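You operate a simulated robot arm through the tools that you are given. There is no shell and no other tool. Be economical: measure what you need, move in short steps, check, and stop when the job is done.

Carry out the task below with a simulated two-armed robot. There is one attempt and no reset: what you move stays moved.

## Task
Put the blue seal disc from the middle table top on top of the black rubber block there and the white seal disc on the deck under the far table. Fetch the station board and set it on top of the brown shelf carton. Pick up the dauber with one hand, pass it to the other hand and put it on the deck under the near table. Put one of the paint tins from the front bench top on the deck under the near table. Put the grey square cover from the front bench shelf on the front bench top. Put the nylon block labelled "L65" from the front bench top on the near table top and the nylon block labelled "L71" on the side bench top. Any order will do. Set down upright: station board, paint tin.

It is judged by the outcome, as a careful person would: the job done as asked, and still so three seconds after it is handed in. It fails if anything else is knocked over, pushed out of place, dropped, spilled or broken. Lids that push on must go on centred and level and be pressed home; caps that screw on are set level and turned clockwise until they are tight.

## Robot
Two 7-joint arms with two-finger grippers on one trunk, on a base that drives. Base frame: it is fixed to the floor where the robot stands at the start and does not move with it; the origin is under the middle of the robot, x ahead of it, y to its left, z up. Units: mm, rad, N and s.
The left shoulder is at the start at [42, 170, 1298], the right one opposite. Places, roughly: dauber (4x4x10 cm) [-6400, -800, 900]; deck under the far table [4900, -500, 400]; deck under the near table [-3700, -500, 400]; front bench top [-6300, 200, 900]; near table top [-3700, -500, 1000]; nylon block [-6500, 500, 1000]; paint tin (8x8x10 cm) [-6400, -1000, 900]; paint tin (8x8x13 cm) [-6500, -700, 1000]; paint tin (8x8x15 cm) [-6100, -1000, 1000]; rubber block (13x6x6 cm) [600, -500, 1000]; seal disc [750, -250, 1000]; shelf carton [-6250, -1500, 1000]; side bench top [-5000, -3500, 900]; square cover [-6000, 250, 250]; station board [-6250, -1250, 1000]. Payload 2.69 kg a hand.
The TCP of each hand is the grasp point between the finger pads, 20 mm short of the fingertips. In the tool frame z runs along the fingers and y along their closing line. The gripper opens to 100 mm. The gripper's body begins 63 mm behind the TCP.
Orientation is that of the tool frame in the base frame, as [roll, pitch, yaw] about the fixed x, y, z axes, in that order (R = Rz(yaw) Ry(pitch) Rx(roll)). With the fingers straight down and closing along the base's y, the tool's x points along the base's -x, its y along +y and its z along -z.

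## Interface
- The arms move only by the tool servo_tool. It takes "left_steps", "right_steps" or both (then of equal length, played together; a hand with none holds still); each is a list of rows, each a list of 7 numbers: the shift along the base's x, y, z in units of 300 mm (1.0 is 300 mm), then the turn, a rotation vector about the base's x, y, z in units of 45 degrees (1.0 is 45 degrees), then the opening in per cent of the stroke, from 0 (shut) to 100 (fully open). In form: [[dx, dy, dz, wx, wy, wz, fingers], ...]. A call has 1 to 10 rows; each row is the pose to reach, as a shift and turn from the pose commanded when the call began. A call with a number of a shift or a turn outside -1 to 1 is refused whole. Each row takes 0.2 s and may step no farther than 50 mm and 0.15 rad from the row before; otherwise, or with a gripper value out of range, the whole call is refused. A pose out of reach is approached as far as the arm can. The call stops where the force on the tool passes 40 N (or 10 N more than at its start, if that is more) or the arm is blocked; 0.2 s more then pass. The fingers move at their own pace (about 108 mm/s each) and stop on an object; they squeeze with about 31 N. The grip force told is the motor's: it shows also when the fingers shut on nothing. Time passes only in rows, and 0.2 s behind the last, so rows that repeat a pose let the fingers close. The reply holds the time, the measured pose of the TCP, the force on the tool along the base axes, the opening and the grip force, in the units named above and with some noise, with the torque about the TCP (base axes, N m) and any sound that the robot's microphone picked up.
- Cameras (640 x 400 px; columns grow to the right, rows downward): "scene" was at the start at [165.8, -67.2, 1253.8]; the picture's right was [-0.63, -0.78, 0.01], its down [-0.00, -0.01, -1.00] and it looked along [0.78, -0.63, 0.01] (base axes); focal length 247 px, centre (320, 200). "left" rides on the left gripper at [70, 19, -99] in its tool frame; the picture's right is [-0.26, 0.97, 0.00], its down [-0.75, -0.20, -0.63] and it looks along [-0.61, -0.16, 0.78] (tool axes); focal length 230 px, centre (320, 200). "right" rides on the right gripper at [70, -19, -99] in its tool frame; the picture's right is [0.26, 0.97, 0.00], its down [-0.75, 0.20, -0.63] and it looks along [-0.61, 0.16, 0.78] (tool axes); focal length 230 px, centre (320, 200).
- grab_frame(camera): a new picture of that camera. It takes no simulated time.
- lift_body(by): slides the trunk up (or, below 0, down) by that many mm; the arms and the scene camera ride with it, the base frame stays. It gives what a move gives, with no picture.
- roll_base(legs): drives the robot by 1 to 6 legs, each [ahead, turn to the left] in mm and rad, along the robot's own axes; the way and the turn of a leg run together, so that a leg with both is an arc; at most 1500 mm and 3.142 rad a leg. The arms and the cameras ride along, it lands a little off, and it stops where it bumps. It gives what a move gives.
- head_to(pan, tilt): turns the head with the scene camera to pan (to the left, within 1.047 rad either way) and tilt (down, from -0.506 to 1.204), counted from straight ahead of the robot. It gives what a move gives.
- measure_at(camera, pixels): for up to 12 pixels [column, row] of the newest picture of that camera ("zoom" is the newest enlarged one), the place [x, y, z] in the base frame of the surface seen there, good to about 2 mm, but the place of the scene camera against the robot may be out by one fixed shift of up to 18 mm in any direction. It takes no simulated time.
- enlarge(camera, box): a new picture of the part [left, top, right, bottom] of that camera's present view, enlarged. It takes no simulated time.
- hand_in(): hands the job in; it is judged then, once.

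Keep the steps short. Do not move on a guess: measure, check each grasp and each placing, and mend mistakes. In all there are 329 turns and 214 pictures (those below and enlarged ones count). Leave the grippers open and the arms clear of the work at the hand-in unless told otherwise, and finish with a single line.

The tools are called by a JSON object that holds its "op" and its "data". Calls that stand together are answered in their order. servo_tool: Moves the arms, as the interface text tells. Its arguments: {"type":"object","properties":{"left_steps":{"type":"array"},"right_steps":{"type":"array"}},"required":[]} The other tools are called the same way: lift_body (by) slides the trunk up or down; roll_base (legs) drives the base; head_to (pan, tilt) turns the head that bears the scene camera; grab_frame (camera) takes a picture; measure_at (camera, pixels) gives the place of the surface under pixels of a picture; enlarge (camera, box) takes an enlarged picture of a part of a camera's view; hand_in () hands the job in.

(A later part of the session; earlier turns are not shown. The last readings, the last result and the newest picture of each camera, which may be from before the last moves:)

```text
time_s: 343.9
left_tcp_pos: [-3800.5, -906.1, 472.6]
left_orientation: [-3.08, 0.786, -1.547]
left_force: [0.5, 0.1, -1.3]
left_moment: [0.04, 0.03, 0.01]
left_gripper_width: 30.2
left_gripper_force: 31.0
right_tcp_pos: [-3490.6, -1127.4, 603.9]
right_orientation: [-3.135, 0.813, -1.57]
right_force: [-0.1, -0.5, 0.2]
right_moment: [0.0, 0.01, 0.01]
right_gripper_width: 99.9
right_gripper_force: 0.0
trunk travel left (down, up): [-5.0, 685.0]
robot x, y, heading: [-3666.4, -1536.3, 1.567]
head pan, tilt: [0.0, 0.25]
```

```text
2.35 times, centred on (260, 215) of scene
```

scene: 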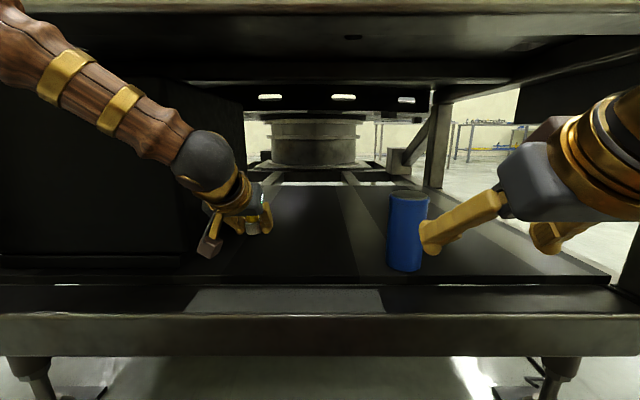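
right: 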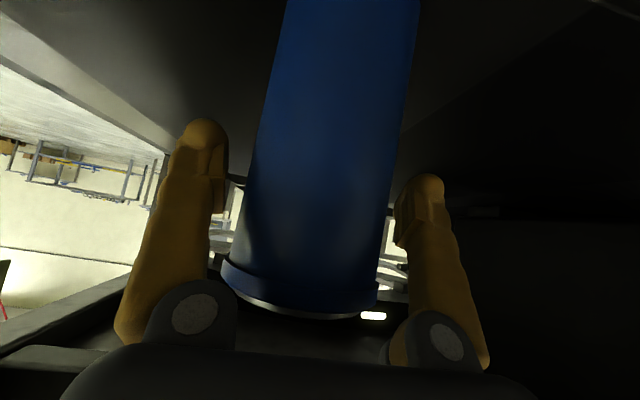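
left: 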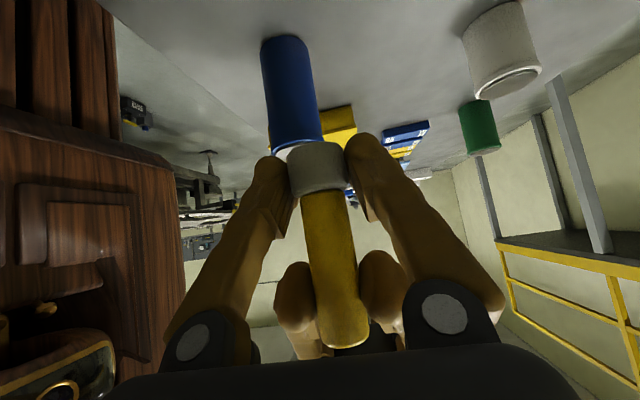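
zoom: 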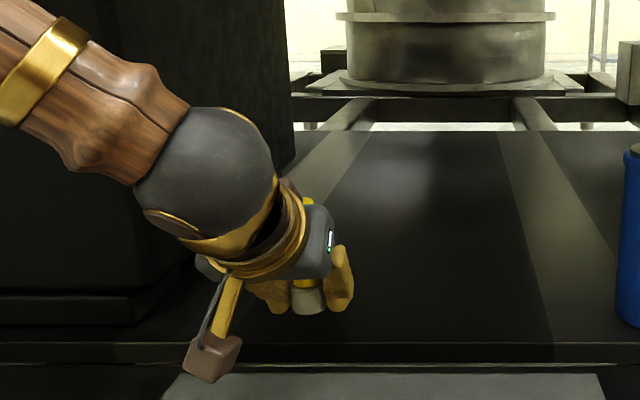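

{"op": "servo_tool", "data": {"left_steps": [[0, 0, -0.007, 0, 0, 0, 10], [0, 0, -0.012, 0, 0, 0, 10], [0, 0, -0.012, 0, 0, 0, 10]]}}

{"op": "servo_tool", "data": {"left_steps": [[0, 0, -0.006, 0, 0, 0, 10], [0, 0, -0.01, 0, 0, 0, 10], [0, 0, -0.01, 0, 0, 0, 10]]}}

```text
time_s: 344.7
left_tcp_pos: [-3800.2, -905.9, 468.2]
left_orientation: [-3.081, 0.785, -1.548]
left_force: [0.3, -0.6, -0.5]
left_moment: [0.02, -0.01, -0.02]
left_gripper_width: 30.1
left_gripper_force: 31.4
right_tcp_pos: [-3491.2, -1127.0, 604.3]
right_orientation: [-3.136, 0.812, -1.572]
right_force: [-0.8, 0.4, -1.2]
right_moment: [-0.02, 0.0, -0.04]
right_gripper_width: 100.3
right_gripper_force: 0.0
trunk travel left (down, up): [-5.0, 685.0]
robot x, y, heading: [-3671.6, -1538.9, 1.565]
head pan, tilt: [0.0, 0.25]
```

```text
time_s: 345.5
left_tcp_pos: [-3799.7, -905.5, 464.5]
left_orientation: [-3.08, 0.787, -1.547]
left_force: [1.3, 1.6, -0.8]
left_moment: [0.0, 0.01, 0.0]
left_gripper_width: 29.8
left_gripper_force: 30.8
right_tcp_pos: [-3491.3, -1127.8, 603.7]
right_orientation: [-3.135, 0.813, -1.572]
right_force: [-0.3, 0.3, 0.2]
right_moment: [0.02, 0.01, 0.01]
right_gripper_width: 100.0
right_gripper_force: 0.1
trunk travel left (down, up): [-5.0, 685.0]
robot x, y, heading: [-3666.1, -1536.0, 1.568]
head pan, tilt: [0.0, 0.25]
```

{"op": "servo_tool", "data": {"left_steps": [[0, 0, -0.006, 0, 0, 0, 10], [0, 0, -0.01, 0, 0, 0, 10], [0, 0, -0.01, 0, 0, 0, 10]]}}

{"op": "servo_tool", "data": {"left_steps": [[0, 0, -0.006, 0, 0, 0, 10], [0, 0, -0.01, 0, 0, 0, 10], [0, 0, -0.01, 0, 0, 0, 10]]}}

```text
time_s: 346.3
left_tcp_pos: [-3799.2, -905.2, 462.7]
left_orientation: [-3.08, 0.789, -1.546]
left_force: [0.0, -1.6, 8.2]
left_moment: [0.03, 0.11, 0.03]
left_gripper_width: 29.8
left_gripper_force: 30.3
right_tcp_pos: [-3490.4, -1127.6, 605.0]
right_orientation: [-3.137, 0.813, -1.573]
right_force: [0.5, -0.2, -1.2]
right_moment: [0.03, 0.01, -0.01]
right_gripper_width: 99.9
right_gripper_force: 0.0
trunk travel left (down, up): [-5.0, 685.0]
robot x, y, heading: [-3666.3, -1540.8, 1.566]
head pan, tilt: [0.0, 0.25]
```

```text
time_s: 347.1
left_tcp_pos: [-3799.9, -906.9, 462.2]
left_orientation: [-3.081, 0.791, -1.545]
left_force: [1.0, -2.0, 27.0]
left_moment: [0.04, 0.37, 0.05]
left_gripper_width: 30.0
left_gripper_force: 31.1
right_tcp_pos: [-3490.1, -1128.8, 606.0]
right_orientation: [-3.137, 0.816, -1.571]
right_force: [0.9, 0.4, 0.4]
right_moment: [0.01, 0.02, 0.01]
right_gripper_width: 100.1
right_gripper_force: 0.1
trunk travel left (down, up): [-5.0, 685.0]
robot x, y, heading: [-3665.9, -1536.7, 1.568]
head pan, tilt: [0.0, 0.25]
```

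Contact. I ease up 2 mm, open, and withdraw back along the fingers.

{"op": "servo_tool", "data": {"left_steps": [[0, 0, 0.008, 0, 0, 0, 40], [0, 0, 0.008, 0, 0, 0, 70], [0, 0, 0.008, 0, 0, 0, 80], [0, -0.05, 0.05, 0, 0, 0, 80], [0, -0.13, 0.13, 0, 0, 0, 80], [0, -0.24, 0.24, 0, 0, 0, 80], [0, -0.36, 0.3, 0, 0, 0, 80], [0, -0.5, 0.35, 0, 0, 0, 80], [0, -0.62, 0.4, 0, 0, 0, 80], [0, -0.62, 0.4, 0, 0, 0, 80]]}}

{"op": "grab_frame", "data": {"camera": "scene"}}

```text
time_s: 349.3
left_tcp_pos: [-3799.0, -1094.8, 579.0]
left_orientation: [-3.082, 0.785, -1.546]
left_force: [-0.4, 0.9, -0.4]
left_moment: [-0.02, -0.02, 0.04]
left_gripper_width: 80.1
left_gripper_force: 0.0
right_tcp_pos: [-3491.7, -1126.9, 603.4]
right_orientation: [-3.133, 0.813, -1.573]
right_force: [-0.5, 0.1, -1.0]
right_moment: [0.01, -0.04, 0.0]
right_gripper_width: 100.0
right_gripper_force: 0.1
trunk travel left (down, up): [-5.0, 685.0]
robot x, y, heading: [-3665.8, -1537.0, 1.567]
head pan, tilt: [0.0, 0.25]
```

```text
96 pictures are left
```

scene: 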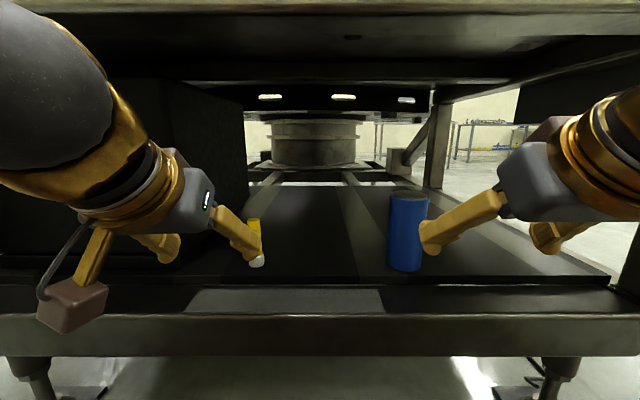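

The dauber stands on the deck. I back off, raise the trunk and drive to the front bench around y≈350.

{"op": "roll_base", "data": {"legs": [[-330, 0]]}}

{"op": "lift_body", "data": {"by": 400}}

{"op": "lift_body", "data": {"by": 120}}

{"op": "roll_base", "data": {"legs": [[0, 1.571], [1380, 0], [0, -1.571], [1500, 0], [700, 0], [0, 1.571]]}}

{"op": "head_to", "data": {"pan": 0.0, "tilt": 0.45}}

{"op": "grab_frame", "data": {"camera": "scene"}}

```text
time_s: 351.4
left_tcp_pos: [-3801.3, -1424.0, 575.9]
left_orientation: [-3.082, 0.78, -1.549]
left_force: [0.1, 0.1, -0.6]
left_moment: [0.02, 0.01, -0.03]
left_gripper_width: 79.8
left_gripper_force: 0.1
right_tcp_pos: [-3491.0, -1457.2, 600.7]
right_orientation: [-3.135, 0.81, -1.575]
right_force: [-0.2, 0.5, -0.8]
right_moment: [-0.02, -0.02, 0.0]
right_gripper_width: 100.1
right_gripper_force: 0.0
trunk travel left (down, up): [-5.0, 685.0]
robot x, y, heading: [-3667.2, -1868.7, 1.563]
head pan, tilt: [0.0, 0.25]
```

```text
time_s: 355.3
left_tcp_pos: [-3801.2, -1426.1, 977.9]
left_orientation: [-3.082, 0.785, -1.549]
left_force: [-0.5, -0.7, -0.6]
left_moment: [-0.03, 0.01, 0.0]
left_gripper_width: 80.0
left_gripper_force: 0.1
right_tcp_pos: [-3491.0, -1459.6, 1000.8]
right_orientation: [-3.136, 0.813, -1.575]
right_force: [0.5, 0.0, 0.5]
right_moment: [-0.01, -0.02, 0.01]
right_gripper_width: 99.8
right_gripper_force: 0.0
trunk travel left (down, up): [-405.0, 285.0]
robot x, y, heading: [-3667.4, -1868.8, 1.569]
head pan, tilt: [0.0, 0.25]
```

```text
time_s: 356.8
left_tcp_pos: [-3800.1, -1426.0, 1098.1]
left_orientation: [-3.082, 0.784, -1.546]
left_force: [0.0, 0.3, -0.9]
left_moment: [0.01, -0.02, 0.0]
left_gripper_width: 79.9
left_gripper_force: 0.1
right_tcp_pos: [-3491.9, -1459.3, 1121.3]
right_orientation: [-3.137, 0.814, -1.575]
right_force: [0.0, 0.6, 0.0]
right_moment: [0.03, -0.01, -0.02]
right_gripper_width: 100.2
right_gripper_force: 0.1
trunk travel left (down, up): [-525.0, 165.0]
robot x, y, heading: [-3669.6, -1868.5, 1.565]
head pan, tilt: [0.0, 0.25]
```

```text
time_s: 386.0
left_tcp_pos: [-5396.4, 231.8, 1098.5]
left_orientation: [-3.08, 0.785, -0.008]
left_force: [-0.7, 0.1, 0.0]
left_moment: [-0.01, 0.0, 0.01]
left_gripper_width: 80.1
left_gripper_force: 0.1
right_tcp_pos: [-5358.4, 539.1, 1125.7]
right_orientation: [3.141, 0.828, -0.039]
right_force: [0.9, 0.0, 0.3]
right_moment: [0.0, 0.0, -0.02]
right_gripper_width: 100.0
right_gripper_force: 0.1
trunk travel left (down, up): [-525.0, 165.0]
robot x, y, heading: [-4951.2, 361.0, 3.105]
head pan, tilt: [0.0, 0.25]
```

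```text
time_s: 386.7
left_tcp_pos: [-5379.7, 231.6, 1104.9]
left_orientation: [-3.08, 0.804, -0.008]
left_force: [0.1, -0.3, 0.2]
left_moment: [0.02, -0.02, -0.03]
left_gripper_width: 80.4
left_gripper_force: 0.0
right_tcp_pos: [-5364.9, 528.3, 1146.1]
right_orientation: [3.106, 0.905, -0.06]
right_force: [-0.7, 0.4, -0.2]
right_moment: [-0.02, 0.05, -0.06]
right_gripper_width: 100.1
right_gripper_force: 0.0
trunk travel left (down, up): [-525.0, 165.0]
robot x, y, heading: [-4950.6, 361.8, 3.104]
head pan, tilt: [0.0, 0.45]
```

```text
95 pictures are left
```

scene: 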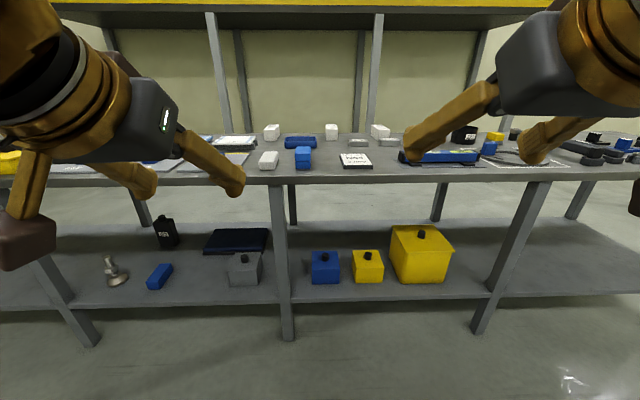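

I enlarge the bench top and the shelf.

{"op": "enlarge", "data": {"camera": "scene", "box": [230, 115, 430, 185]}}

{"op": "enlarge", "data": {"camera": "scene", "box": [90, 205, 470, 305]}}

{"op": "measure_at", "data": {"camera": "scene", "pixels": [[272, 132], [332, 132], [380, 132], [268, 160], [245, 262], [325, 268], [367, 265], [305, 158], [355, 160], [356, 142]]}}

```text
3.20 times, centred on (330, 150) of scene
```

zoom: 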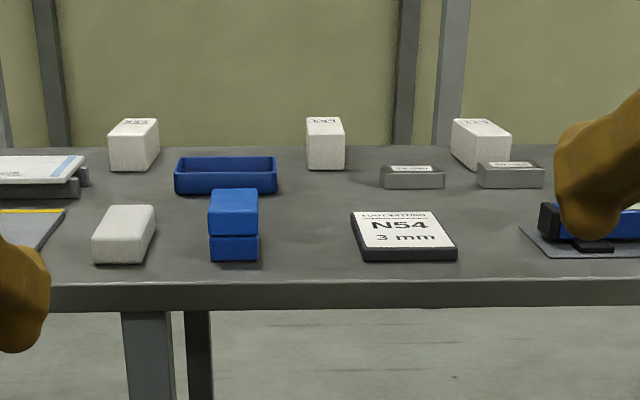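

```text
1.68 times, centred on (280, 255) of scene
```

zoom: 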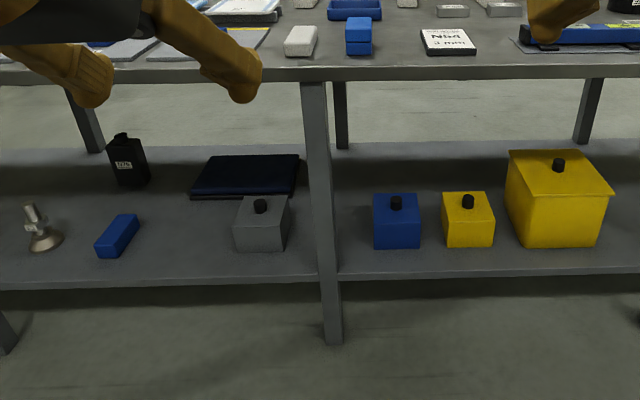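

```text
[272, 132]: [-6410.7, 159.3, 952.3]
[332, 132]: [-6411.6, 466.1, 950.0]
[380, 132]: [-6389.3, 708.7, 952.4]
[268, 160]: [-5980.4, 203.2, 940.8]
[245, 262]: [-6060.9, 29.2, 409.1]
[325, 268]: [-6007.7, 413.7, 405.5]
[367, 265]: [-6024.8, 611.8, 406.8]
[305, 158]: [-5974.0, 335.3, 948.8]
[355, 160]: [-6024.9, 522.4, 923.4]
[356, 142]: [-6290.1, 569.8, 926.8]
```

White labelled blocks stand at the back at (272,132), (332,132), (380,132). I drive closer to read the labels.

{"op": "roll_base", "data": {"legs": [[0, -0.13], [560, 0], [0, 0.167]]}}

{"op": "head_to", "data": {"pan": 0.0, "tilt": 0.4}}

{"op": "enlarge", "data": {"camera": "scene", "box": [120, 100, 520, 260]}}

```text
time_s: 391.2
left_tcp_pos: [-5924.5, 310.9, 1105.4]
left_orientation: [-3.08, 0.804, 0.024]
left_force: [0.1, -0.2, -0.6]
left_moment: [0.0, -0.01, -0.01]
left_gripper_width: 79.8
left_gripper_force: 0.1
right_tcp_pos: [-5915.4, 612.4, 1135.3]
right_orientation: [-3.141, 0.85, -0.011]
right_force: [0.8, 0.4, 0.3]
right_moment: [-0.02, -0.01, -0.03]
right_gripper_width: 99.7
right_gripper_force: 0.0
trunk travel left (down, up): [-525.0, 165.0]
robot x, y, heading: [-5500.8, 453.1, 3.138]
head pan, tilt: [0.0, 0.45]
```

```text
time_s: 391.9
left_tcp_pos: [-5909.1, 311.1, 1113.4]
left_orientation: [-3.077, 0.822, 0.024]
left_force: [-0.6, 0.0, -0.1]
left_moment: [0.0, 0.02, 0.0]
left_gripper_width: 79.9
left_gripper_force: 0.0
right_tcp_pos: [-5921.8, 601.3, 1154.3]
right_orientation: [3.102, 0.923, -0.035]
right_force: [0.5, 0.1, 0.0]
right_moment: [0.0, 0.01, 0.03]
right_gripper_width: 99.9
right_gripper_force: 0.0
trunk travel left (down, up): [-525.0, 165.0]
robot x, y, heading: [-5496.7, 452.5, 3.138]
head pan, tilt: [0.0, 0.4]
```

```text
1.60 times, centred on (320, 180) of scene
```

zoom: 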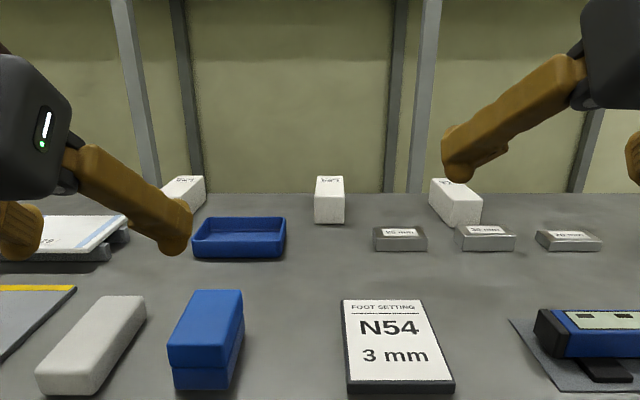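

Still too flat for the labels. I enlarge each block strongly.

{"op": "enlarge", "data": {"camera": "scene", "box": [300, 200, 350, 245]}}

{"op": "enlarge", "data": {"camera": "scene", "box": [215, 200, 265, 245]}}

{"op": "enlarge", "data": {"camera": "scene", "box": [375, 200, 435, 245]}}

```text
8.89 times, centred on (325, 222) of scene
```

zoom: 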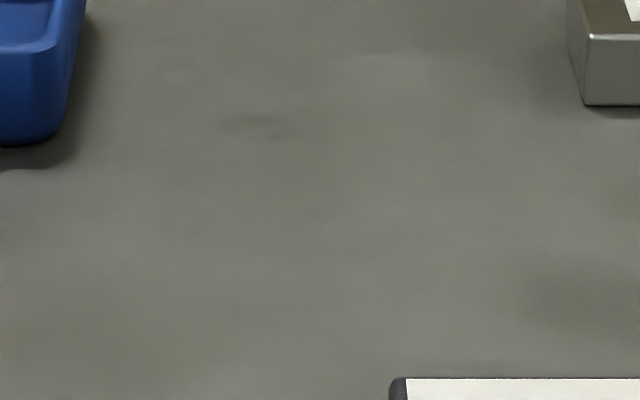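

```text
8.89 times, centred on (240, 222) of scene
```

zoom: 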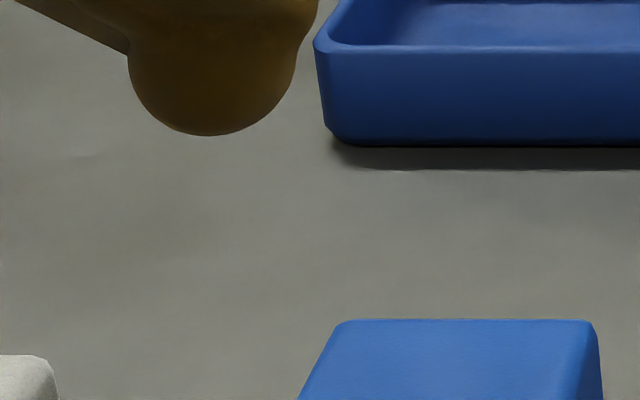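

```text
8.89 times, centred on (405, 222) of scene
```

zoom: 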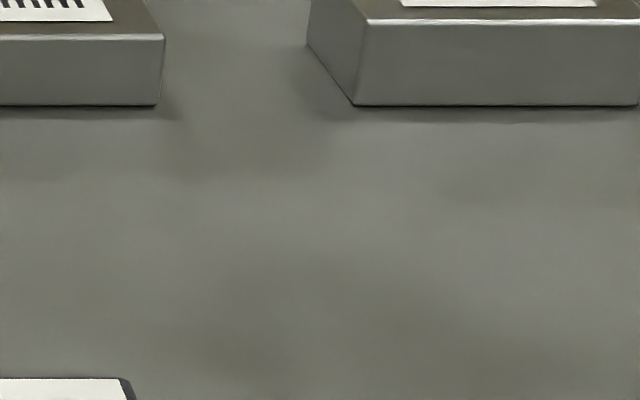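

I aimed too low; the blocks are near rows 165-195. I enlarge there.

{"op": "enlarge", "data": {"camera": "scene", "box": [306, 155, 346, 200]}}

{"op": "enlarge", "data": {"camera": "scene", "box": [214, 155, 254, 200]}}

{"op": "enlarge", "data": {"camera": "scene", "box": [384, 155, 424, 200]}}

```text
8.89 times, centred on (326, 178) of scene
```

zoom: 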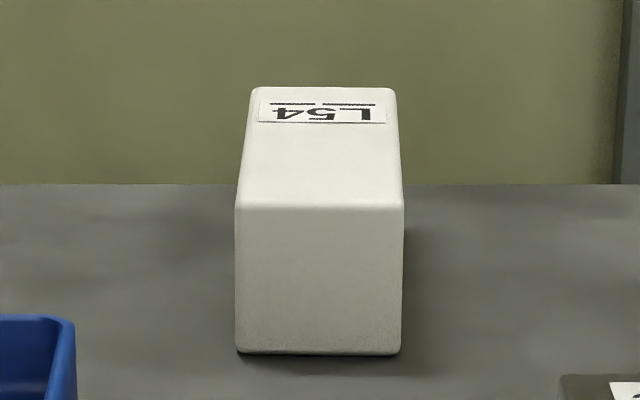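

```text
8.89 times, centred on (234, 178) of scene
```

zoom: 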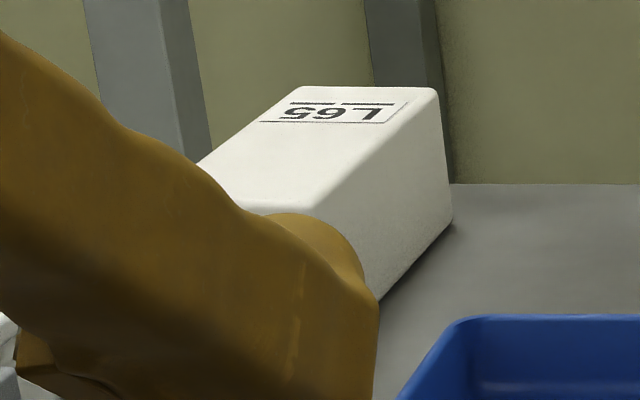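

```text
8.89 times, centred on (404, 178) of scene
```

zoom: 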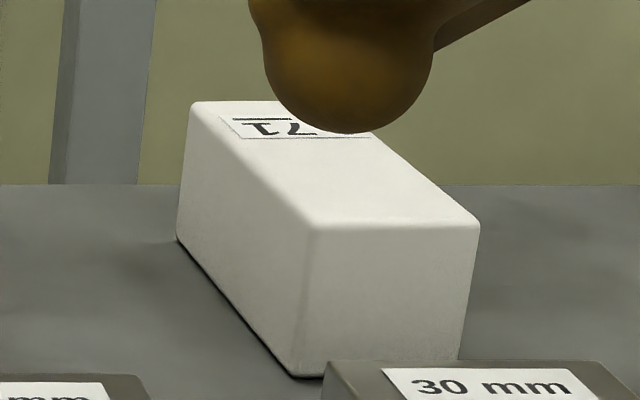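

The labels read: left block (y≈160) "L65", middle "L54", right (y≈709) "L71". I check the bench legs near here before driving in.

{"op": "head_to", "data": {"pan": 0.2, "tilt": 0.8}}

{"op": "grab_frame", "data": {"camera": "scene"}}

```text
time_s: 392.7
left_tcp_pos: [-5909.5, 311.5, 1111.8]
left_orientation: [-3.078, 0.82, 0.024]
left_force: [0.1, 0.6, 0.0]
left_moment: [-0.01, 0.03, -0.01]
left_gripper_width: 79.9
left_gripper_force: 0.1
right_tcp_pos: [-5923.1, 601.0, 1154.6]
right_orientation: [3.103, 0.923, -0.034]
right_force: [-0.4, -0.1, -0.6]
right_moment: [0.0, 0.0, -0.01]
right_gripper_width: 100.1
right_gripper_force: 0.2
trunk travel left (down, up): [-525.0, 165.0]
robot x, y, heading: [-5500.8, 450.6, 3.137]
head pan, tilt: [0.201, 0.799]
```

```text
85 pictures are left
```

scene: 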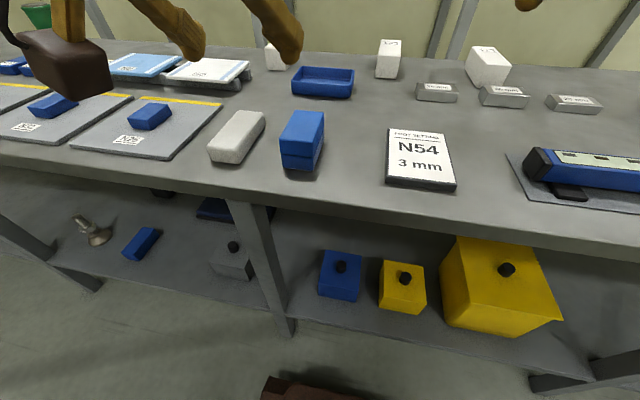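

I measure the leg (285,320), base corner (268,385), grey cover, and blocks.

{"op": "measure_at", "data": {"camera": "scene", "pixels": [[290, 325], [278, 285], [270, 385], [300, 382], [234, 247], [235, 265], [220, 268], [250, 268], [480, 52], [500, 75], [278, 52], [265, 120]]}}

```text
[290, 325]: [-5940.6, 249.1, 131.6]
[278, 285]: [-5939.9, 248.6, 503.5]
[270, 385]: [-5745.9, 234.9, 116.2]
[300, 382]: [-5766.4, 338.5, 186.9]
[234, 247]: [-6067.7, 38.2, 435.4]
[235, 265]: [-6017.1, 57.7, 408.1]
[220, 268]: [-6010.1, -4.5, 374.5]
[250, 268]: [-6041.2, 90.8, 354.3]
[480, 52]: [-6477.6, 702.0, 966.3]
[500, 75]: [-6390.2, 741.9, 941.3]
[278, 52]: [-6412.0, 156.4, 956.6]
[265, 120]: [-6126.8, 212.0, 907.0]
```

Leg at y≈205-255. Plan: take the grey cover with the left hand from y≈210, standing clear of the legs. I back off, move to y≈210, then lower the trunk.

{"op": "roll_base", "data": {"legs": [[-270, 0], [0, 1.571], [240, 0], [0, -1.571]]}}

{"op": "lift_body", "data": {"by": -400}}

{"op": "lift_body", "data": {"by": -120}}

{"op": "servo_tool", "data": {"left_steps": [[0, 0, -0.1, 0, 0, 0, 60], [0, 0, -0.2, 0, 0, 0, 60], [0, 0, -0.3, 0, -0.03, 0, 60], [0, 0, -0.3, 0, -0.05, 0, 60]]}}

{"op": "grab_frame", "data": {"camera": "left"}}

```text
time_s: 403.9
left_tcp_pos: [-5636.2, 68.1, 1112.8]
left_orientation: [-3.078, 0.821, 0.031]
left_force: [1.0, -0.6, 0.2]
left_moment: [0.01, 0.03, 0.0]
left_gripper_width: 80.0
left_gripper_force: 0.0
right_tcp_pos: [-5647.6, 362.8, 1144.7]
right_orientation: [3.14, 0.872, -0.009]
right_force: [0.6, 0.4, 0.4]
right_moment: [-0.01, 0.0, -0.01]
right_gripper_width: 99.9
right_gripper_force: 0.0
trunk travel left (down, up): [-525.0, 165.0]
robot x, y, heading: [-5227.4, 211.3, -3.138]
head pan, tilt: [0.201, 0.799]
```

```text
time_s: 407.7
left_tcp_pos: [-5629.1, 67.9, 721.6]
left_orientation: [-3.072, 0.853, 0.06]
left_force: [-0.5, 0.3, -0.4]
left_moment: [0.02, 0.01, -0.04]
left_gripper_width: 80.3
left_gripper_force: 0.0
right_tcp_pos: [-5646.2, 357.0, 760.8]
right_orientation: [3.114, 0.927, -0.023]
right_force: [0.9, 0.1, 0.7]
right_moment: [0.0, 0.02, 0.01]
right_gripper_width: 100.0
right_gripper_force: 0.0
trunk travel left (down, up): [-125.0, 565.0]
robot x, y, heading: [-5225.6, 208.7, -3.139]
head pan, tilt: [0.201, 0.799]
```

```text
time_s: 409.2
left_tcp_pos: [-5628.0, 67.0, 601.5]
left_orientation: [-3.075, 0.849, 0.054]
left_force: [-0.3, 0.1, 0.0]
left_moment: [-0.01, -0.02, 0.01]
left_gripper_width: 80.1
left_gripper_force: 0.1
right_tcp_pos: [-5642.9, 356.8, 638.7]
right_orientation: [3.117, 0.92, -0.022]
right_force: [0.7, -0.5, 0.3]
right_moment: [-0.01, 0.01, 0.01]
right_gripper_width: 100.3
right_gripper_force: 0.0
trunk travel left (down, up): [-5.0, 685.0]
robot x, y, heading: [-5227.7, 208.9, -3.142]
head pan, tilt: [0.201, 0.799]
```

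```text
time_s: 410.2
left_tcp_pos: [-5618.2, 69.2, 508.8]
left_orientation: [-3.079, 0.796, 0.033]
left_force: [0.1, -0.1, -0.2]
left_moment: [-0.01, 0.0, 0.03]
left_gripper_width: 60.2
left_gripper_force: 0.1
right_tcp_pos: [-5642.4, 357.7, 639.7]
right_orientation: [3.118, 0.92, -0.023]
right_force: [0.7, 0.2, -0.3]
right_moment: [0.0, -0.01, -0.03]
right_gripper_width: 100.2
right_gripper_force: 0.1
trunk travel left (down, up): [-5.0, 685.0]
robot x, y, heading: [-5223.0, 206.0, -3.135]
head pan, tilt: [0.201, 0.799]
```

```text
84 pictures are left
```

left: 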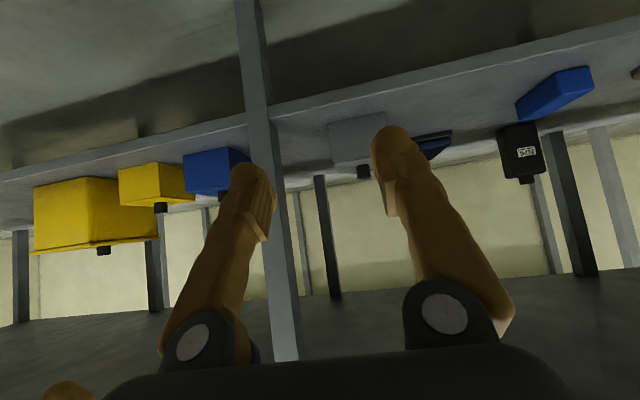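

Grey cover at (357,140), knob at (363,170). I measure.

{"op": "measure_at", "data": {"camera": "left", "pixels": [[363, 170], [362, 164], [355, 120], [335, 140], [345, 155], [260, 120]]}}

{"op": "servo_tool", "data": {"left_steps": [[-0.03, -0.06, -0.03, 0, 0, -0.02, 60], [-0.06, -0.1, -0.06, 0, 0, -0.04, 60], [-0.06, -0.1, -0.06, 0, 0, -0.04, 60]]}}

{"op": "roll_base", "data": {"legs": [[240, 0]]}}

{"op": "grab_frame", "data": {"camera": "left"}}

```text
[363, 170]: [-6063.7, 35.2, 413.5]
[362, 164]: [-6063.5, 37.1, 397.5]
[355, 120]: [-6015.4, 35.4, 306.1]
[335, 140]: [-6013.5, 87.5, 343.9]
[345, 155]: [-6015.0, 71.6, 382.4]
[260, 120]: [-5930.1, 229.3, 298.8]
```

```text
time_s: 411.0
left_tcp_pos: [-5634.8, 39.1, 492.1]
left_orientation: [-3.078, 0.797, 0.001]
left_force: [-0.8, 0.7, 0.9]
left_moment: [0.04, 0.02, 0.02]
left_gripper_width: 59.9
left_gripper_force: 0.1
right_tcp_pos: [-5644.3, 357.3, 639.5]
right_orientation: [3.116, 0.92, -0.022]
right_force: [0.1, -0.2, 0.1]
right_moment: [-0.01, 0.01, -0.01]
right_gripper_width: 100.2
right_gripper_force: 0.0
trunk travel left (down, up): [-5.0, 685.0]
robot x, y, heading: [-5229.8, 213.8, -3.139]
head pan, tilt: [0.201, 0.799]
```

```text
time_s: 412.8
left_tcp_pos: [-5878.2, 38.5, 491.1]
left_orientation: [-3.077, 0.797, -0.001]
left_force: [0.1, -0.4, -0.8]
left_moment: [-0.01, 0.01, 0.0]
left_gripper_width: 59.8
left_gripper_force: 0.1
right_tcp_pos: [-5887.4, 358.0, 639.8]
right_orientation: [3.117, 0.923, -0.023]
right_force: [-0.7, 0.7, -0.4]
right_moment: [0.05, -0.02, 0.01]
right_gripper_width: 100.0
right_gripper_force: 0.1
trunk travel left (down, up): [-5.0, 685.0]
robot x, y, heading: [-5470.6, 208.0, -3.133]
head pan, tilt: [0.201, 0.799]
```

```text
83 pictures are left
```

left: 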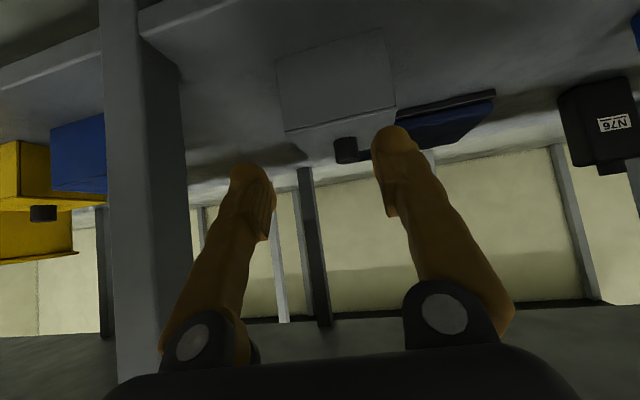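

{"op": "measure_at", "data": {"camera": "left", "pixels": [[346, 150], [339, 148], [355, 148], [346, 160], [345, 138], [340, 110], [293, 135], [395, 110]]}}

```text
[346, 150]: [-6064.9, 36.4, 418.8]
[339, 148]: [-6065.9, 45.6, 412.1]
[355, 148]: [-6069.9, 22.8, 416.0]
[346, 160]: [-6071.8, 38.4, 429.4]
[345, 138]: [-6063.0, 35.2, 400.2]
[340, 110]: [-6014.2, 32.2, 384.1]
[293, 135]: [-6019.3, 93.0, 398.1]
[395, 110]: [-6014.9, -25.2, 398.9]
```

Knob axis (-6076,35), top 429, box top 400. I go in and straddle the knob, then close.

{"op": "servo_tool", "data": {"left_steps": [[-0.15, -0.005, 0, 0, 0, 0, 60], [-0.3, -0.01, 0, 0, 0, 0, 60], [-0.42, -0.012, 0, 0, 0, 0, 60], [-0.52, -0.012, -0.09, 0, 0, 0, 60], [-0.6, -0.012, -0.17, 0, 0, 0, 60], [-0.642, -0.012, -0.21, 0, 0, 0, 60], [-0.642, -0.012, -0.21, 0, 0, 0, 60], [-0.642, -0.012, -0.21, 0, 0, 0, 0], [-0.642, -0.012, -0.21, 0, 0, 0, 0], [-0.642, -0.012, -0.21, 0, 0, 0, 0]]}}

{"op": "grab_frame", "data": {"camera": "left"}}

```text
time_s: 415.0
left_tcp_pos: [-6064.4, 35.5, 434.5]
left_orientation: [-3.077, 0.815, 0.0]
left_force: [0.0, 0.2, 0.1]
left_moment: [0.0, -0.03, 0.03]
left_gripper_width: 31.4
left_gripper_force: 31.6
right_tcp_pos: [-5890.7, 349.7, 655.0]
right_orientation: [3.09, 0.971, -0.042]
right_force: [0.2, -0.4, -0.3]
right_moment: [0.02, -0.04, -0.01]
right_gripper_width: 100.1
right_gripper_force: 0.1
trunk travel left (down, up): [-5.0, 685.0]
robot x, y, heading: [-5471.2, 205.6, -3.133]
head pan, tilt: [0.201, 0.799]
```

```text
82 pictures are left
```

left: 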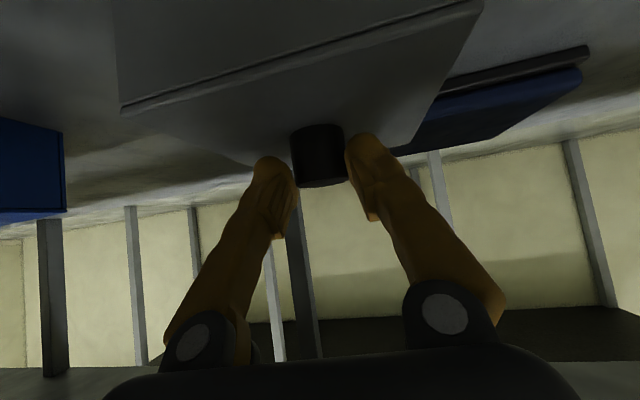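

Grip is shallow on the knob. I reopen, go 9 mm deeper, close, and lift 35 mm.

{"op": "servo_tool", "data": {"left_steps": [[0, 0, 0, 0, 0, 0, 60], [0, 0, 0, 0, 0, 0, 60], [-0.026, 0, -0.022, 0, -0.0, 0, 60], [-0.026, 0, -0.022, 0, -0.0, 0, 60], [-0.026, 0, -0.022, 0, 0, 0, 0], [-0.026, 0, -0.022, 0, 0, 0, 0], [-0.026, 0, -0.022, 0, 0, 0, 0]]}}

{"op": "servo_tool", "data": {"left_steps": [[0, 0, 0.03, 0, 0, 0, 0], [0, 0, 0.07, 0, 0, 0, 0], [0, 0, 0.12, 0, 0, 0, 0], [0, 0, 0.12, 0, 0, 0, 0]]}}

{"op": "grab_frame", "data": {"camera": "left"}}

```text
time_s: 416.6
left_tcp_pos: [-6072.4, 34.0, 428.5]
left_orientation: [-3.079, 0.812, 0.0]
left_force: [-1.1, -0.2, -0.1]
left_moment: [-0.14, 0.02, -0.02]
left_gripper_width: 32.2
left_gripper_force: 31.0
right_tcp_pos: [-5890.5, 348.9, 654.8]
right_orientation: [3.089, 0.972, -0.042]
right_force: [0.1, 0.1, 0.4]
right_moment: [-0.03, 0.0, 0.0]
right_gripper_width: 99.9
right_gripper_force: 0.1
trunk travel left (down, up): [-5.0, 685.0]
robot x, y, heading: [-5471.9, 204.9, -3.138]
head pan, tilt: [0.201, 0.799]
```

```text
time_s: 417.6
left_tcp_pos: [-6072.0, 35.6, 464.2]
left_orientation: [-3.076, 0.814, -0.001]
left_force: [0.6, 0.7, -2.4]
left_moment: [0.02, -0.02, -0.01]
left_gripper_width: 32.5
left_gripper_force: 30.5
right_tcp_pos: [-5891.8, 349.5, 655.1]
right_orientation: [3.088, 0.972, -0.043]
right_force: [0.1, -0.2, -0.2]
right_moment: [0.03, 0.03, -0.01]
right_gripper_width: 99.9
right_gripper_force: 0.1
trunk travel left (down, up): [-5.0, 685.0]
robot x, y, heading: [-5472.2, 210.9, -3.141]
head pan, tilt: [0.201, 0.799]
```

```text
81 pictures are left
```

left: 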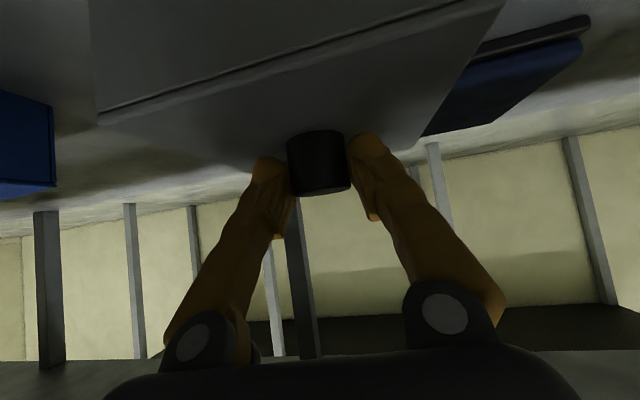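

Lifted with 2.4 N. I check with the scene camera that it is only/whole the cover.

{"op": "head_to", "data": {"pan": 0.3, "tilt": 0.45}}

{"op": "grab_frame", "data": {"camera": "scene"}}

```text
time_s: 418.4
left_tcp_pos: [-6073.4, 35.3, 463.3]
left_orientation: [-3.077, 0.813, -0.001]
left_force: [0.5, 0.1, -2.2]
left_moment: [0.01, 0.04, 0.03]
left_gripper_width: 32.4
left_gripper_force: 31.2
right_tcp_pos: [-5892.0, 349.7, 654.3]
right_orientation: [3.089, 0.973, -0.043]
right_force: [0.4, -1.1, 0.4]
right_moment: [-0.01, 0.0, 0.03]
right_gripper_width: 100.0
right_gripper_force: 0.1
trunk travel left (down, up): [-5.0, 685.0]
robot x, y, heading: [-5468.9, 201.1, -3.138]
head pan, tilt: [0.3, 0.45]
```

```text
80 pictures are left
```

scene: 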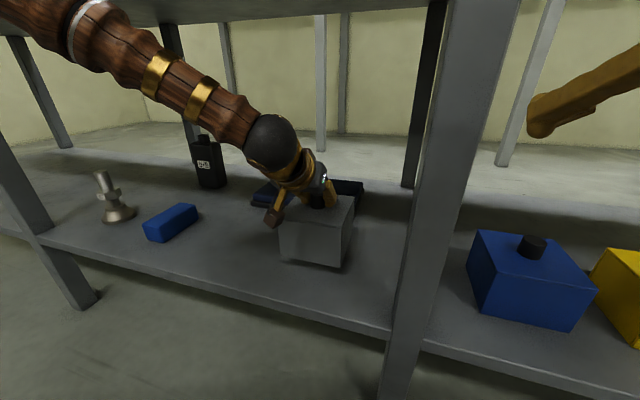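

The whole cover is lifted clear. I reverse straight out, raise the trunk, and move over to y≈590 to set it on the bench top.

{"op": "roll_base", "data": {"legs": [[-330, 0]]}}

{"op": "lift_body", "data": {"by": 400}}

{"op": "lift_body", "data": {"by": 120}}

{"op": "servo_tool", "data": {"left_steps": [[0, 0, 0.15, 0, 0, 0, 0], [0, 0, 0.3, 0, 0, 0, 0], [0, 0, 0.45, 0, 0, 0, 0], [0, 0, 0.55, 0, 0, 0, 0], [0, 0, 0.55, 0, 0, 0, 0]]}}

{"op": "roll_base", "data": {"legs": [[0, -1.571], [385, 0], [0, 1.571]]}}

{"op": "head_to", "data": {"pan": 0.2, "tilt": 0.5}}

{"op": "grab_frame", "data": {"camera": "scene"}}

```text
time_s: 420.6
left_tcp_pos: [-5743.3, 37.0, 463.3]
left_orientation: [-3.077, 0.813, -0.001]
left_force: [-0.3, 0.3, -1.9]
left_moment: [0.0, -0.03, 0.0]
left_gripper_width: 32.6
left_gripper_force: 31.2
right_tcp_pos: [-5562.1, 351.5, 654.7]
right_orientation: [3.089, 0.973, -0.042]
right_force: [-0.5, 0.7, 0.4]
right_moment: [-0.01, -0.02, -0.01]
right_gripper_width: 100.0
right_gripper_force: 0.1
trunk travel left (down, up): [-5.0, 685.0]
robot x, y, heading: [-5140.4, 207.6, -3.143]
head pan, tilt: [0.3, 0.45]
```

```text
time_s: 424.4
left_tcp_pos: [-5736.6, 37.9, 873.5]
left_orientation: [-3.076, 0.831, 0.001]
left_force: [0.0, -1.0, -2.3]
left_moment: [0.02, 0.01, 0.03]
left_gripper_width: 32.7
left_gripper_force: 31.1
right_tcp_pos: [-5572.7, 339.8, 1074.2]
right_orientation: [3.036, 1.04, -0.077]
right_force: [0.8, 0.5, 0.9]
right_moment: [0.0, 0.01, -0.02]
right_gripper_width: 100.1
right_gripper_force: 0.0
trunk travel left (down, up): [-405.0, 285.0]
robot x, y, heading: [-5142.5, 207.7, -3.139]
head pan, tilt: [0.3, 0.45]
```

```text
time_s: 425.9
left_tcp_pos: [-5737.0, 36.7, 994.8]
left_orientation: [-3.075, 0.831, 0.003]
left_force: [-0.1, -0.3, -2.9]
left_moment: [0.01, -0.01, -0.01]
left_gripper_width: 32.2
left_gripper_force: 31.3
right_tcp_pos: [-5575.0, 338.3, 1196.8]
right_orientation: [3.029, 1.045, -0.081]
right_force: [-0.5, 0.0, 0.1]
right_moment: [-0.02, -0.02, 0.01]
right_gripper_width: 100.0
right_gripper_force: 0.0
trunk travel left (down, up): [-525.0, 165.0]
robot x, y, heading: [-5140.6, 207.7, -3.133]
head pan, tilt: [0.3, 0.45]
```

```text
time_s: 427.1
left_tcp_pos: [-5736.9, 36.2, 1159.4]
left_orientation: [-3.075, 0.83, -0.001]
left_force: [0.7, 0.5, -2.5]
left_moment: [-0.04, -0.02, 0.0]
left_gripper_width: 32.6
left_gripper_force: 30.9
right_tcp_pos: [-5576.1, 338.4, 1196.2]
right_orientation: [3.032, 1.045, -0.08]
right_force: [-1.2, 0.6, -0.5]
right_moment: [0.01, 0.0, 0.01]
right_gripper_width: 100.2
right_gripper_force: 0.1
trunk travel left (down, up): [-525.0, 165.0]
robot x, y, heading: [-5140.5, 204.8, -3.139]
head pan, tilt: [0.3, 0.45]
```

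```text
time_s: 437.4
left_tcp_pos: [-5737.7, 422.8, 1159.6]
left_orientation: [-3.076, 0.831, -0.008]
left_force: [0.8, -0.1, -2.3]
left_moment: [-0.02, -0.03, 0.01]
left_gripper_width: 32.2
left_gripper_force: 31.2
right_tcp_pos: [-5564.5, 728.8, 1185.6]
right_orientation: [3.081, 0.999, -0.06]
right_force: [-1.0, -0.5, 0.0]
right_moment: [-0.01, -0.02, -0.03]
right_gripper_width: 99.9
right_gripper_force: 0.0
trunk travel left (down, up): [-525.0, 165.0]
robot x, y, heading: [-5138.7, 599.7, 3.139]
head pan, tilt: [0.3, 0.45]
```

```text
time_s: 438.1
left_tcp_pos: [-5717.5, 422.1, 1169.8]
left_orientation: [-3.072, 0.849, -0.004]
left_force: [-0.7, -0.9, -1.5]
left_moment: [-0.01, -0.05, -0.05]
left_gripper_width: 32.3
left_gripper_force: 31.2
right_tcp_pos: [-5564.3, 714.6, 1208.4]
right_orientation: [3.014, 1.068, -0.103]
right_force: [0.3, -0.3, 0.3]
right_moment: [-0.02, 0.0, -0.02]
right_gripper_width: 100.0
right_gripper_force: 0.1
trunk travel left (down, up): [-525.0, 165.0]
robot x, y, heading: [-5139.3, 598.0, 3.142]
head pan, tilt: [0.201, 0.499]
```

```text
79 pictures are left
```

scene: 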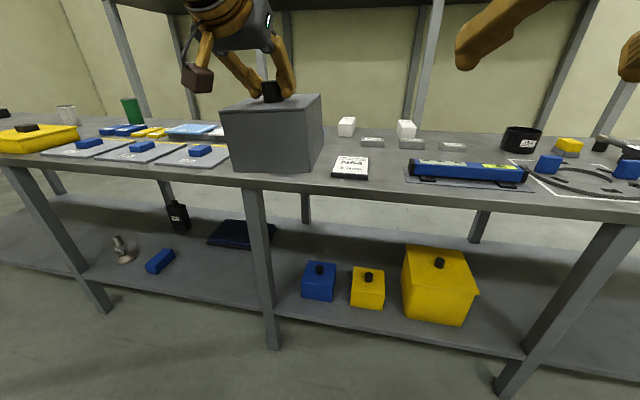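

The gap here is too narrow for the 118 mm cover, but the bench near y≈-1150, where the tin and board stood, is empty. I drive there.

{"op": "roll_base", "data": {"legs": [[0, 1.571], [1500, 0], [70, 0], [0, -1.571], [370, 0]]}}

{"op": "grab_frame", "data": {"camera": "scene"}}

```text
time_s: 455.9
left_tcp_pos: [-6092.5, -1128.7, 1168.9]
left_orientation: [-3.076, 0.848, -0.017]
left_force: [-0.8, -0.7, -2.1]
left_moment: [-0.02, -0.01, 0.02]
left_gripper_width: 32.1
left_gripper_force: 31.0
right_tcp_pos: [-5932.1, -832.2, 1196.4]
right_orientation: [3.075, 1.017, -0.074]
right_force: [-0.5, 0.3, 0.2]
right_moment: [0.0, -0.01, 0.01]
right_gripper_width: 100.0
right_gripper_force: 0.1
trunk travel left (down, up): [-525.0, 165.0]
robot x, y, heading: [-5509.8, -952.5, 3.138]
head pan, tilt: [0.201, 0.499]
```

```text
78 pictures are left
```

scene: 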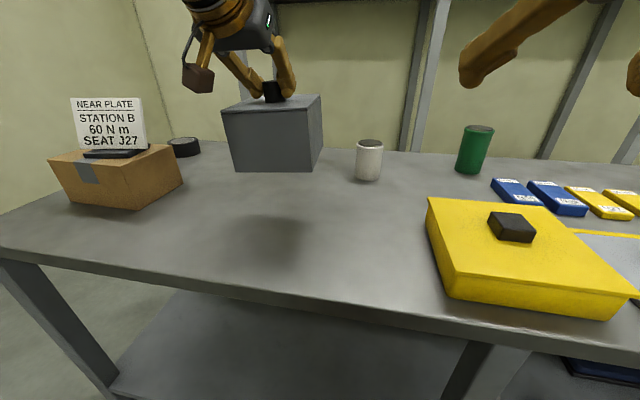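

Open space. I straighten slightly and lower the cover to z≈1042.

{"op": "servo_tool", "data": {"left_steps": [[0.02, 0, -0.12, 0, -0.046, 0, 0], [0.04, 0, -0.25, 0, -0.046, 0, 0], [0.05, 0, -0.36, 0, -0.046, 0, 0], [0.05, 0, -0.42, 0, -0.046, 0, 0], [0.05, 0, -0.42, 0, -0.046, 0, 0]]}}

{"op": "servo_tool", "data": {"left_steps": [[0, 0, -0.01, 0, 0, 0, 0], [0, 0, -0.02, 0, 0, 0, 0], [0, 0, -0.03, 0, 0, 0, 0], [0, 0, -0.04, 0, 0, 0, 0], [0, 0, -0.04, 0, 0, 0, 0]]}}

```text
time_s: 457.1
left_tcp_pos: [-6058.3, -1128.2, 1052.9]
left_orientation: [-3.074, 0.829, -0.014]
left_force: [0.8, -0.6, -2.3]
left_moment: [-0.01, -0.05, -0.02]
left_gripper_width: 31.9
left_gripper_force: 31.0
right_tcp_pos: [-5930.3, -846.7, 1217.3]
right_orientation: [3.007, 1.08, -0.121]
right_force: [0.2, 0.0, -0.1]
right_moment: [0.0, 0.01, 0.0]
right_gripper_width: 100.0
right_gripper_force: 0.1
trunk travel left (down, up): [-525.0, 165.0]
robot x, y, heading: [-5509.2, -955.5, 3.137]
head pan, tilt: [0.201, 0.499]
```

```text
time_s: 458.3
left_tcp_pos: [-6058.0, -1128.5, 1041.6]
left_orientation: [-3.073, 0.828, -0.014]
left_force: [0.3, -0.6, -2.4]
left_moment: [0.0, -0.05, 0.0]
left_gripper_width: 32.2
left_gripper_force: 30.9
right_tcp_pos: [-5932.0, -845.2, 1217.8]
right_orientation: [3.009, 1.081, -0.121]
right_force: [-0.4, -0.6, 0.6]
right_moment: [0.0, -0.01, -0.02]
right_gripper_width: 100.2
right_gripper_force: 0.1
trunk travel left (down, up): [-525.0, 165.0]
robot x, y, heading: [-5509.0, -953.3, 3.14]
head pan, tilt: [0.201, 0.499]
```

{"op": "servo_tool", "data": {"left_steps": [[0, 0, -0.01, 0, 0, 0, 0], [0, 0, -0.02, 0, 0, 0, 0], [0, 0, -0.03, 0, 0, 0, 0], [0, 0, -0.03, 0, 0, 0, 0]]}}

{"op": "servo_tool", "data": {"left_steps": [[0, 0, -0.006, 0, 0, 0, 0], [0, 0, -0.012, 0, 0, 0, 0], [0, 0, -0.012, 0, 0, 0, 0]]}}

```text
time_s: 459.3
left_tcp_pos: [-6058.8, -1128.2, 1032.6]
left_orientation: [-3.073, 0.833, -0.013]
left_force: [-1.4, 2.2, 6.6]
left_moment: [-0.27, -0.28, 0.0]
left_gripper_width: 32.0
left_gripper_force: 31.0
right_tcp_pos: [-5931.5, -845.1, 1217.7]
right_orientation: [3.008, 1.078, -0.124]
right_force: [0.5, 0.4, -0.4]
right_moment: [0.03, -0.04, -0.02]
right_gripper_width: 100.2
right_gripper_force: 0.0
trunk travel left (down, up): [-525.0, 165.0]
robot x, y, heading: [-5508.6, -956.3, 3.136]
head pan, tilt: [0.201, 0.499]
```

```text
time_s: 460.1
left_tcp_pos: [-6057.5, -1128.3, 1029.8]
left_orientation: [-3.075, 0.834, -0.013]
left_force: [-3.1, 4.1, 13.1]
left_moment: [-0.36, 0.02, -0.09]
left_gripper_width: 32.1
left_gripper_force: 31.1
right_tcp_pos: [-5930.4, -845.9, 1218.4]
right_orientation: [3.006, 1.079, -0.123]
right_force: [-0.7, -0.3, 0.1]
right_moment: [0.01, -0.02, 0.0]
right_gripper_width: 100.0
right_gripper_force: 0.1
trunk travel left (down, up): [-525.0, 165.0]
robot x, y, heading: [-5510.6, -953.8, 3.132]
head pan, tilt: [0.201, 0.499]
```

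Contact. I open, and withdraw back along the fingers.

{"op": "servo_tool", "data": {"left_steps": [[0, 0, 0, 0, 0, 0, 40], [0, 0, 0, 0, 0, 0, 70], [0, 0, 0, 0, 0, 0, 80], [0.05, 0, 0.05, 0, 0, 0, 80], [0.13, 0, 0.13, 0, 0, 0, 80], [0.2, 0, 0.23, 0, 0, 0, 80], [0.2, 0, 0.36, 0, 0, 0, 80], [0.2, 0, 0.42, 0, 0, 0, 80]]}}

{"op": "enlarge", "data": {"camera": "scene", "box": [160, 60, 400, 260]}}

```text
time_s: 461.9
left_tcp_pos: [-5996.4, -1129.4, 1155.7]
left_orientation: [-3.075, 0.83, -0.014]
left_force: [0.3, 0.4, -1.0]
left_moment: [0.04, -0.01, -0.01]
left_gripper_width: 80.4
left_gripper_force: 0.1
right_tcp_pos: [-5931.3, -846.3, 1217.9]
right_orientation: [3.009, 1.08, -0.119]
right_force: [-0.3, 0.2, 0.3]
right_moment: [-0.03, 0.01, -0.03]
right_gripper_width: 99.9
right_gripper_force: 0.0
trunk travel left (down, up): [-525.0, 165.0]
robot x, y, heading: [-5513.3, -952.8, 3.141]
head pan, tilt: [0.201, 0.499]
```

```text
2.00 times, centred on (280, 160) of scene
```

zoom: 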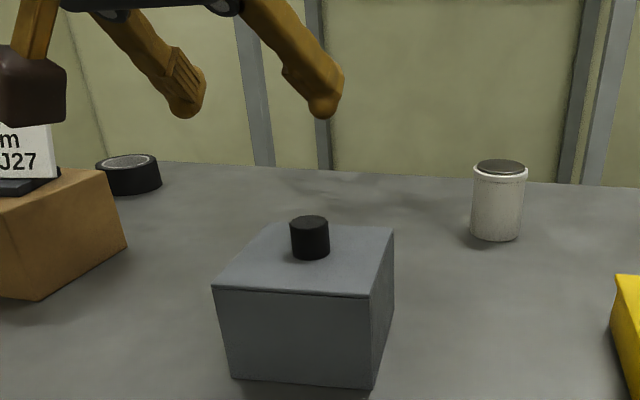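

The grey cover stands on the bench top. Now L65: I drive to about (-5740,-55) and set the right hand's tilt back to 45°.

{"op": "roll_base", "data": {"legs": [[-300, 0], [0, -1.571], [900, 0], [0, 1.571], [520, 0]]}}

{"op": "servo_tool", "data": {"right_steps": [[0, 0, 0, 0.0, -0.08, 0.03, 100], [0, 0, 0, 0.0, -0.16, 0.06, 100], [0, 0, 0, 0.0, -0.24, 0.09, 100], [0, 0, 0, 0.0, -0.32, 0.12, 100], [0, 0, 0, 0.0, -0.36, 0.15, 100], [0, 0, 0, 0, -0.36, 0.15, 100]]}}

{"op": "grab_frame", "data": {"camera": "right"}}

```text
time_s: 478.8
left_tcp_pos: [-6196.0, -189.1, 1154.8]
left_orientation: [-3.074, 0.832, -0.046]
left_force: [-0.7, 0.0, 0.1]
left_moment: [0.03, 0.02, -0.03]
left_gripper_width: 80.0
left_gripper_force: 0.1
right_tcp_pos: [-6118.3, 97.5, 1209.1]
right_orientation: [3.075, 1.035, -0.116]
right_force: [0.1, 0.5, 0.9]
right_moment: [-0.01, -0.02, 0.02]
right_gripper_width: 100.0
right_gripper_force: 0.0
trunk travel left (down, up): [-525.0, 165.0]
robot x, y, heading: [-5700.3, -29.6, 3.097]
head pan, tilt: [0.201, 0.499]
```

```text
time_s: 480.2
left_tcp_pos: [-6179.5, -188.3, 1162.0]
left_orientation: [-3.074, 0.845, -0.047]
left_force: [-0.4, 0.1, 0.2]
left_moment: [0.02, 0.02, -0.02]
left_gripper_width: 80.2
left_gripper_force: 0.0
right_tcp_pos: [-6097.9, 97.4, 1207.9]
right_orientation: [3.095, 0.75, 0.019]
right_force: [-0.3, 0.8, 0.4]
right_moment: [0.03, 0.02, -0.02]
right_gripper_width: 99.8
right_gripper_force: 0.2
right hand out of reach, approached as far as the arm can: row 1
trunk travel left (down, up): [-525.0, 165.0]
robot x, y, heading: [-5702.8, -34.0, 3.106]
head pan, tilt: [0.201, 0.499]
```

```text
76 pictures are left
```

right: 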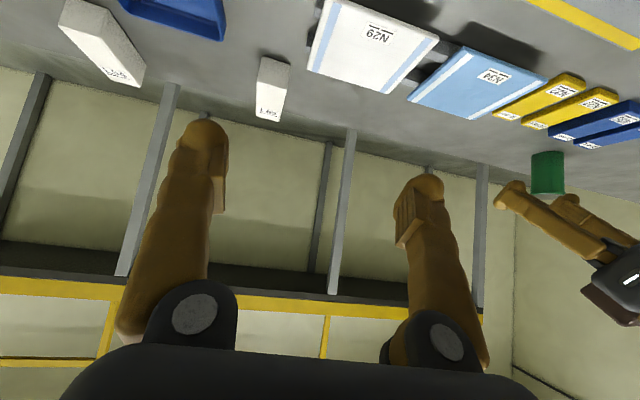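

Two labelled white blocks are visible: (105,45) and (270,90). I enlarge and measure both.

{"op": "enlarge", "data": {"camera": "right", "box": [40, 0, 300, 130]}}

{"op": "measure_at", "data": {"camera": "right", "pixels": [[118, 75], [75, 12], [270, 105], [272, 70], [95, 25], [120, 60], [185, 10]]}}

```text
2.46 times, centred on (170, 65) of right
```

zoom: 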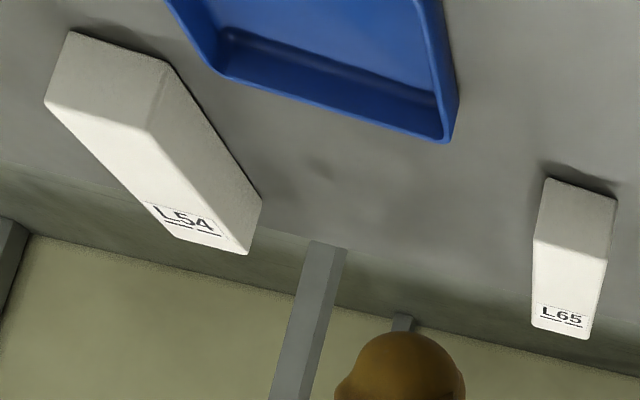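

```text
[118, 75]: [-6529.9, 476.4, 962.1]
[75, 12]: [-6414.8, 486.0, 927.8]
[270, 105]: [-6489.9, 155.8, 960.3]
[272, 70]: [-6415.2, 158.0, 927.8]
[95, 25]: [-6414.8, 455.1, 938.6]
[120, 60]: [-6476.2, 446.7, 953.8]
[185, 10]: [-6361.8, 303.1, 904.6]
```

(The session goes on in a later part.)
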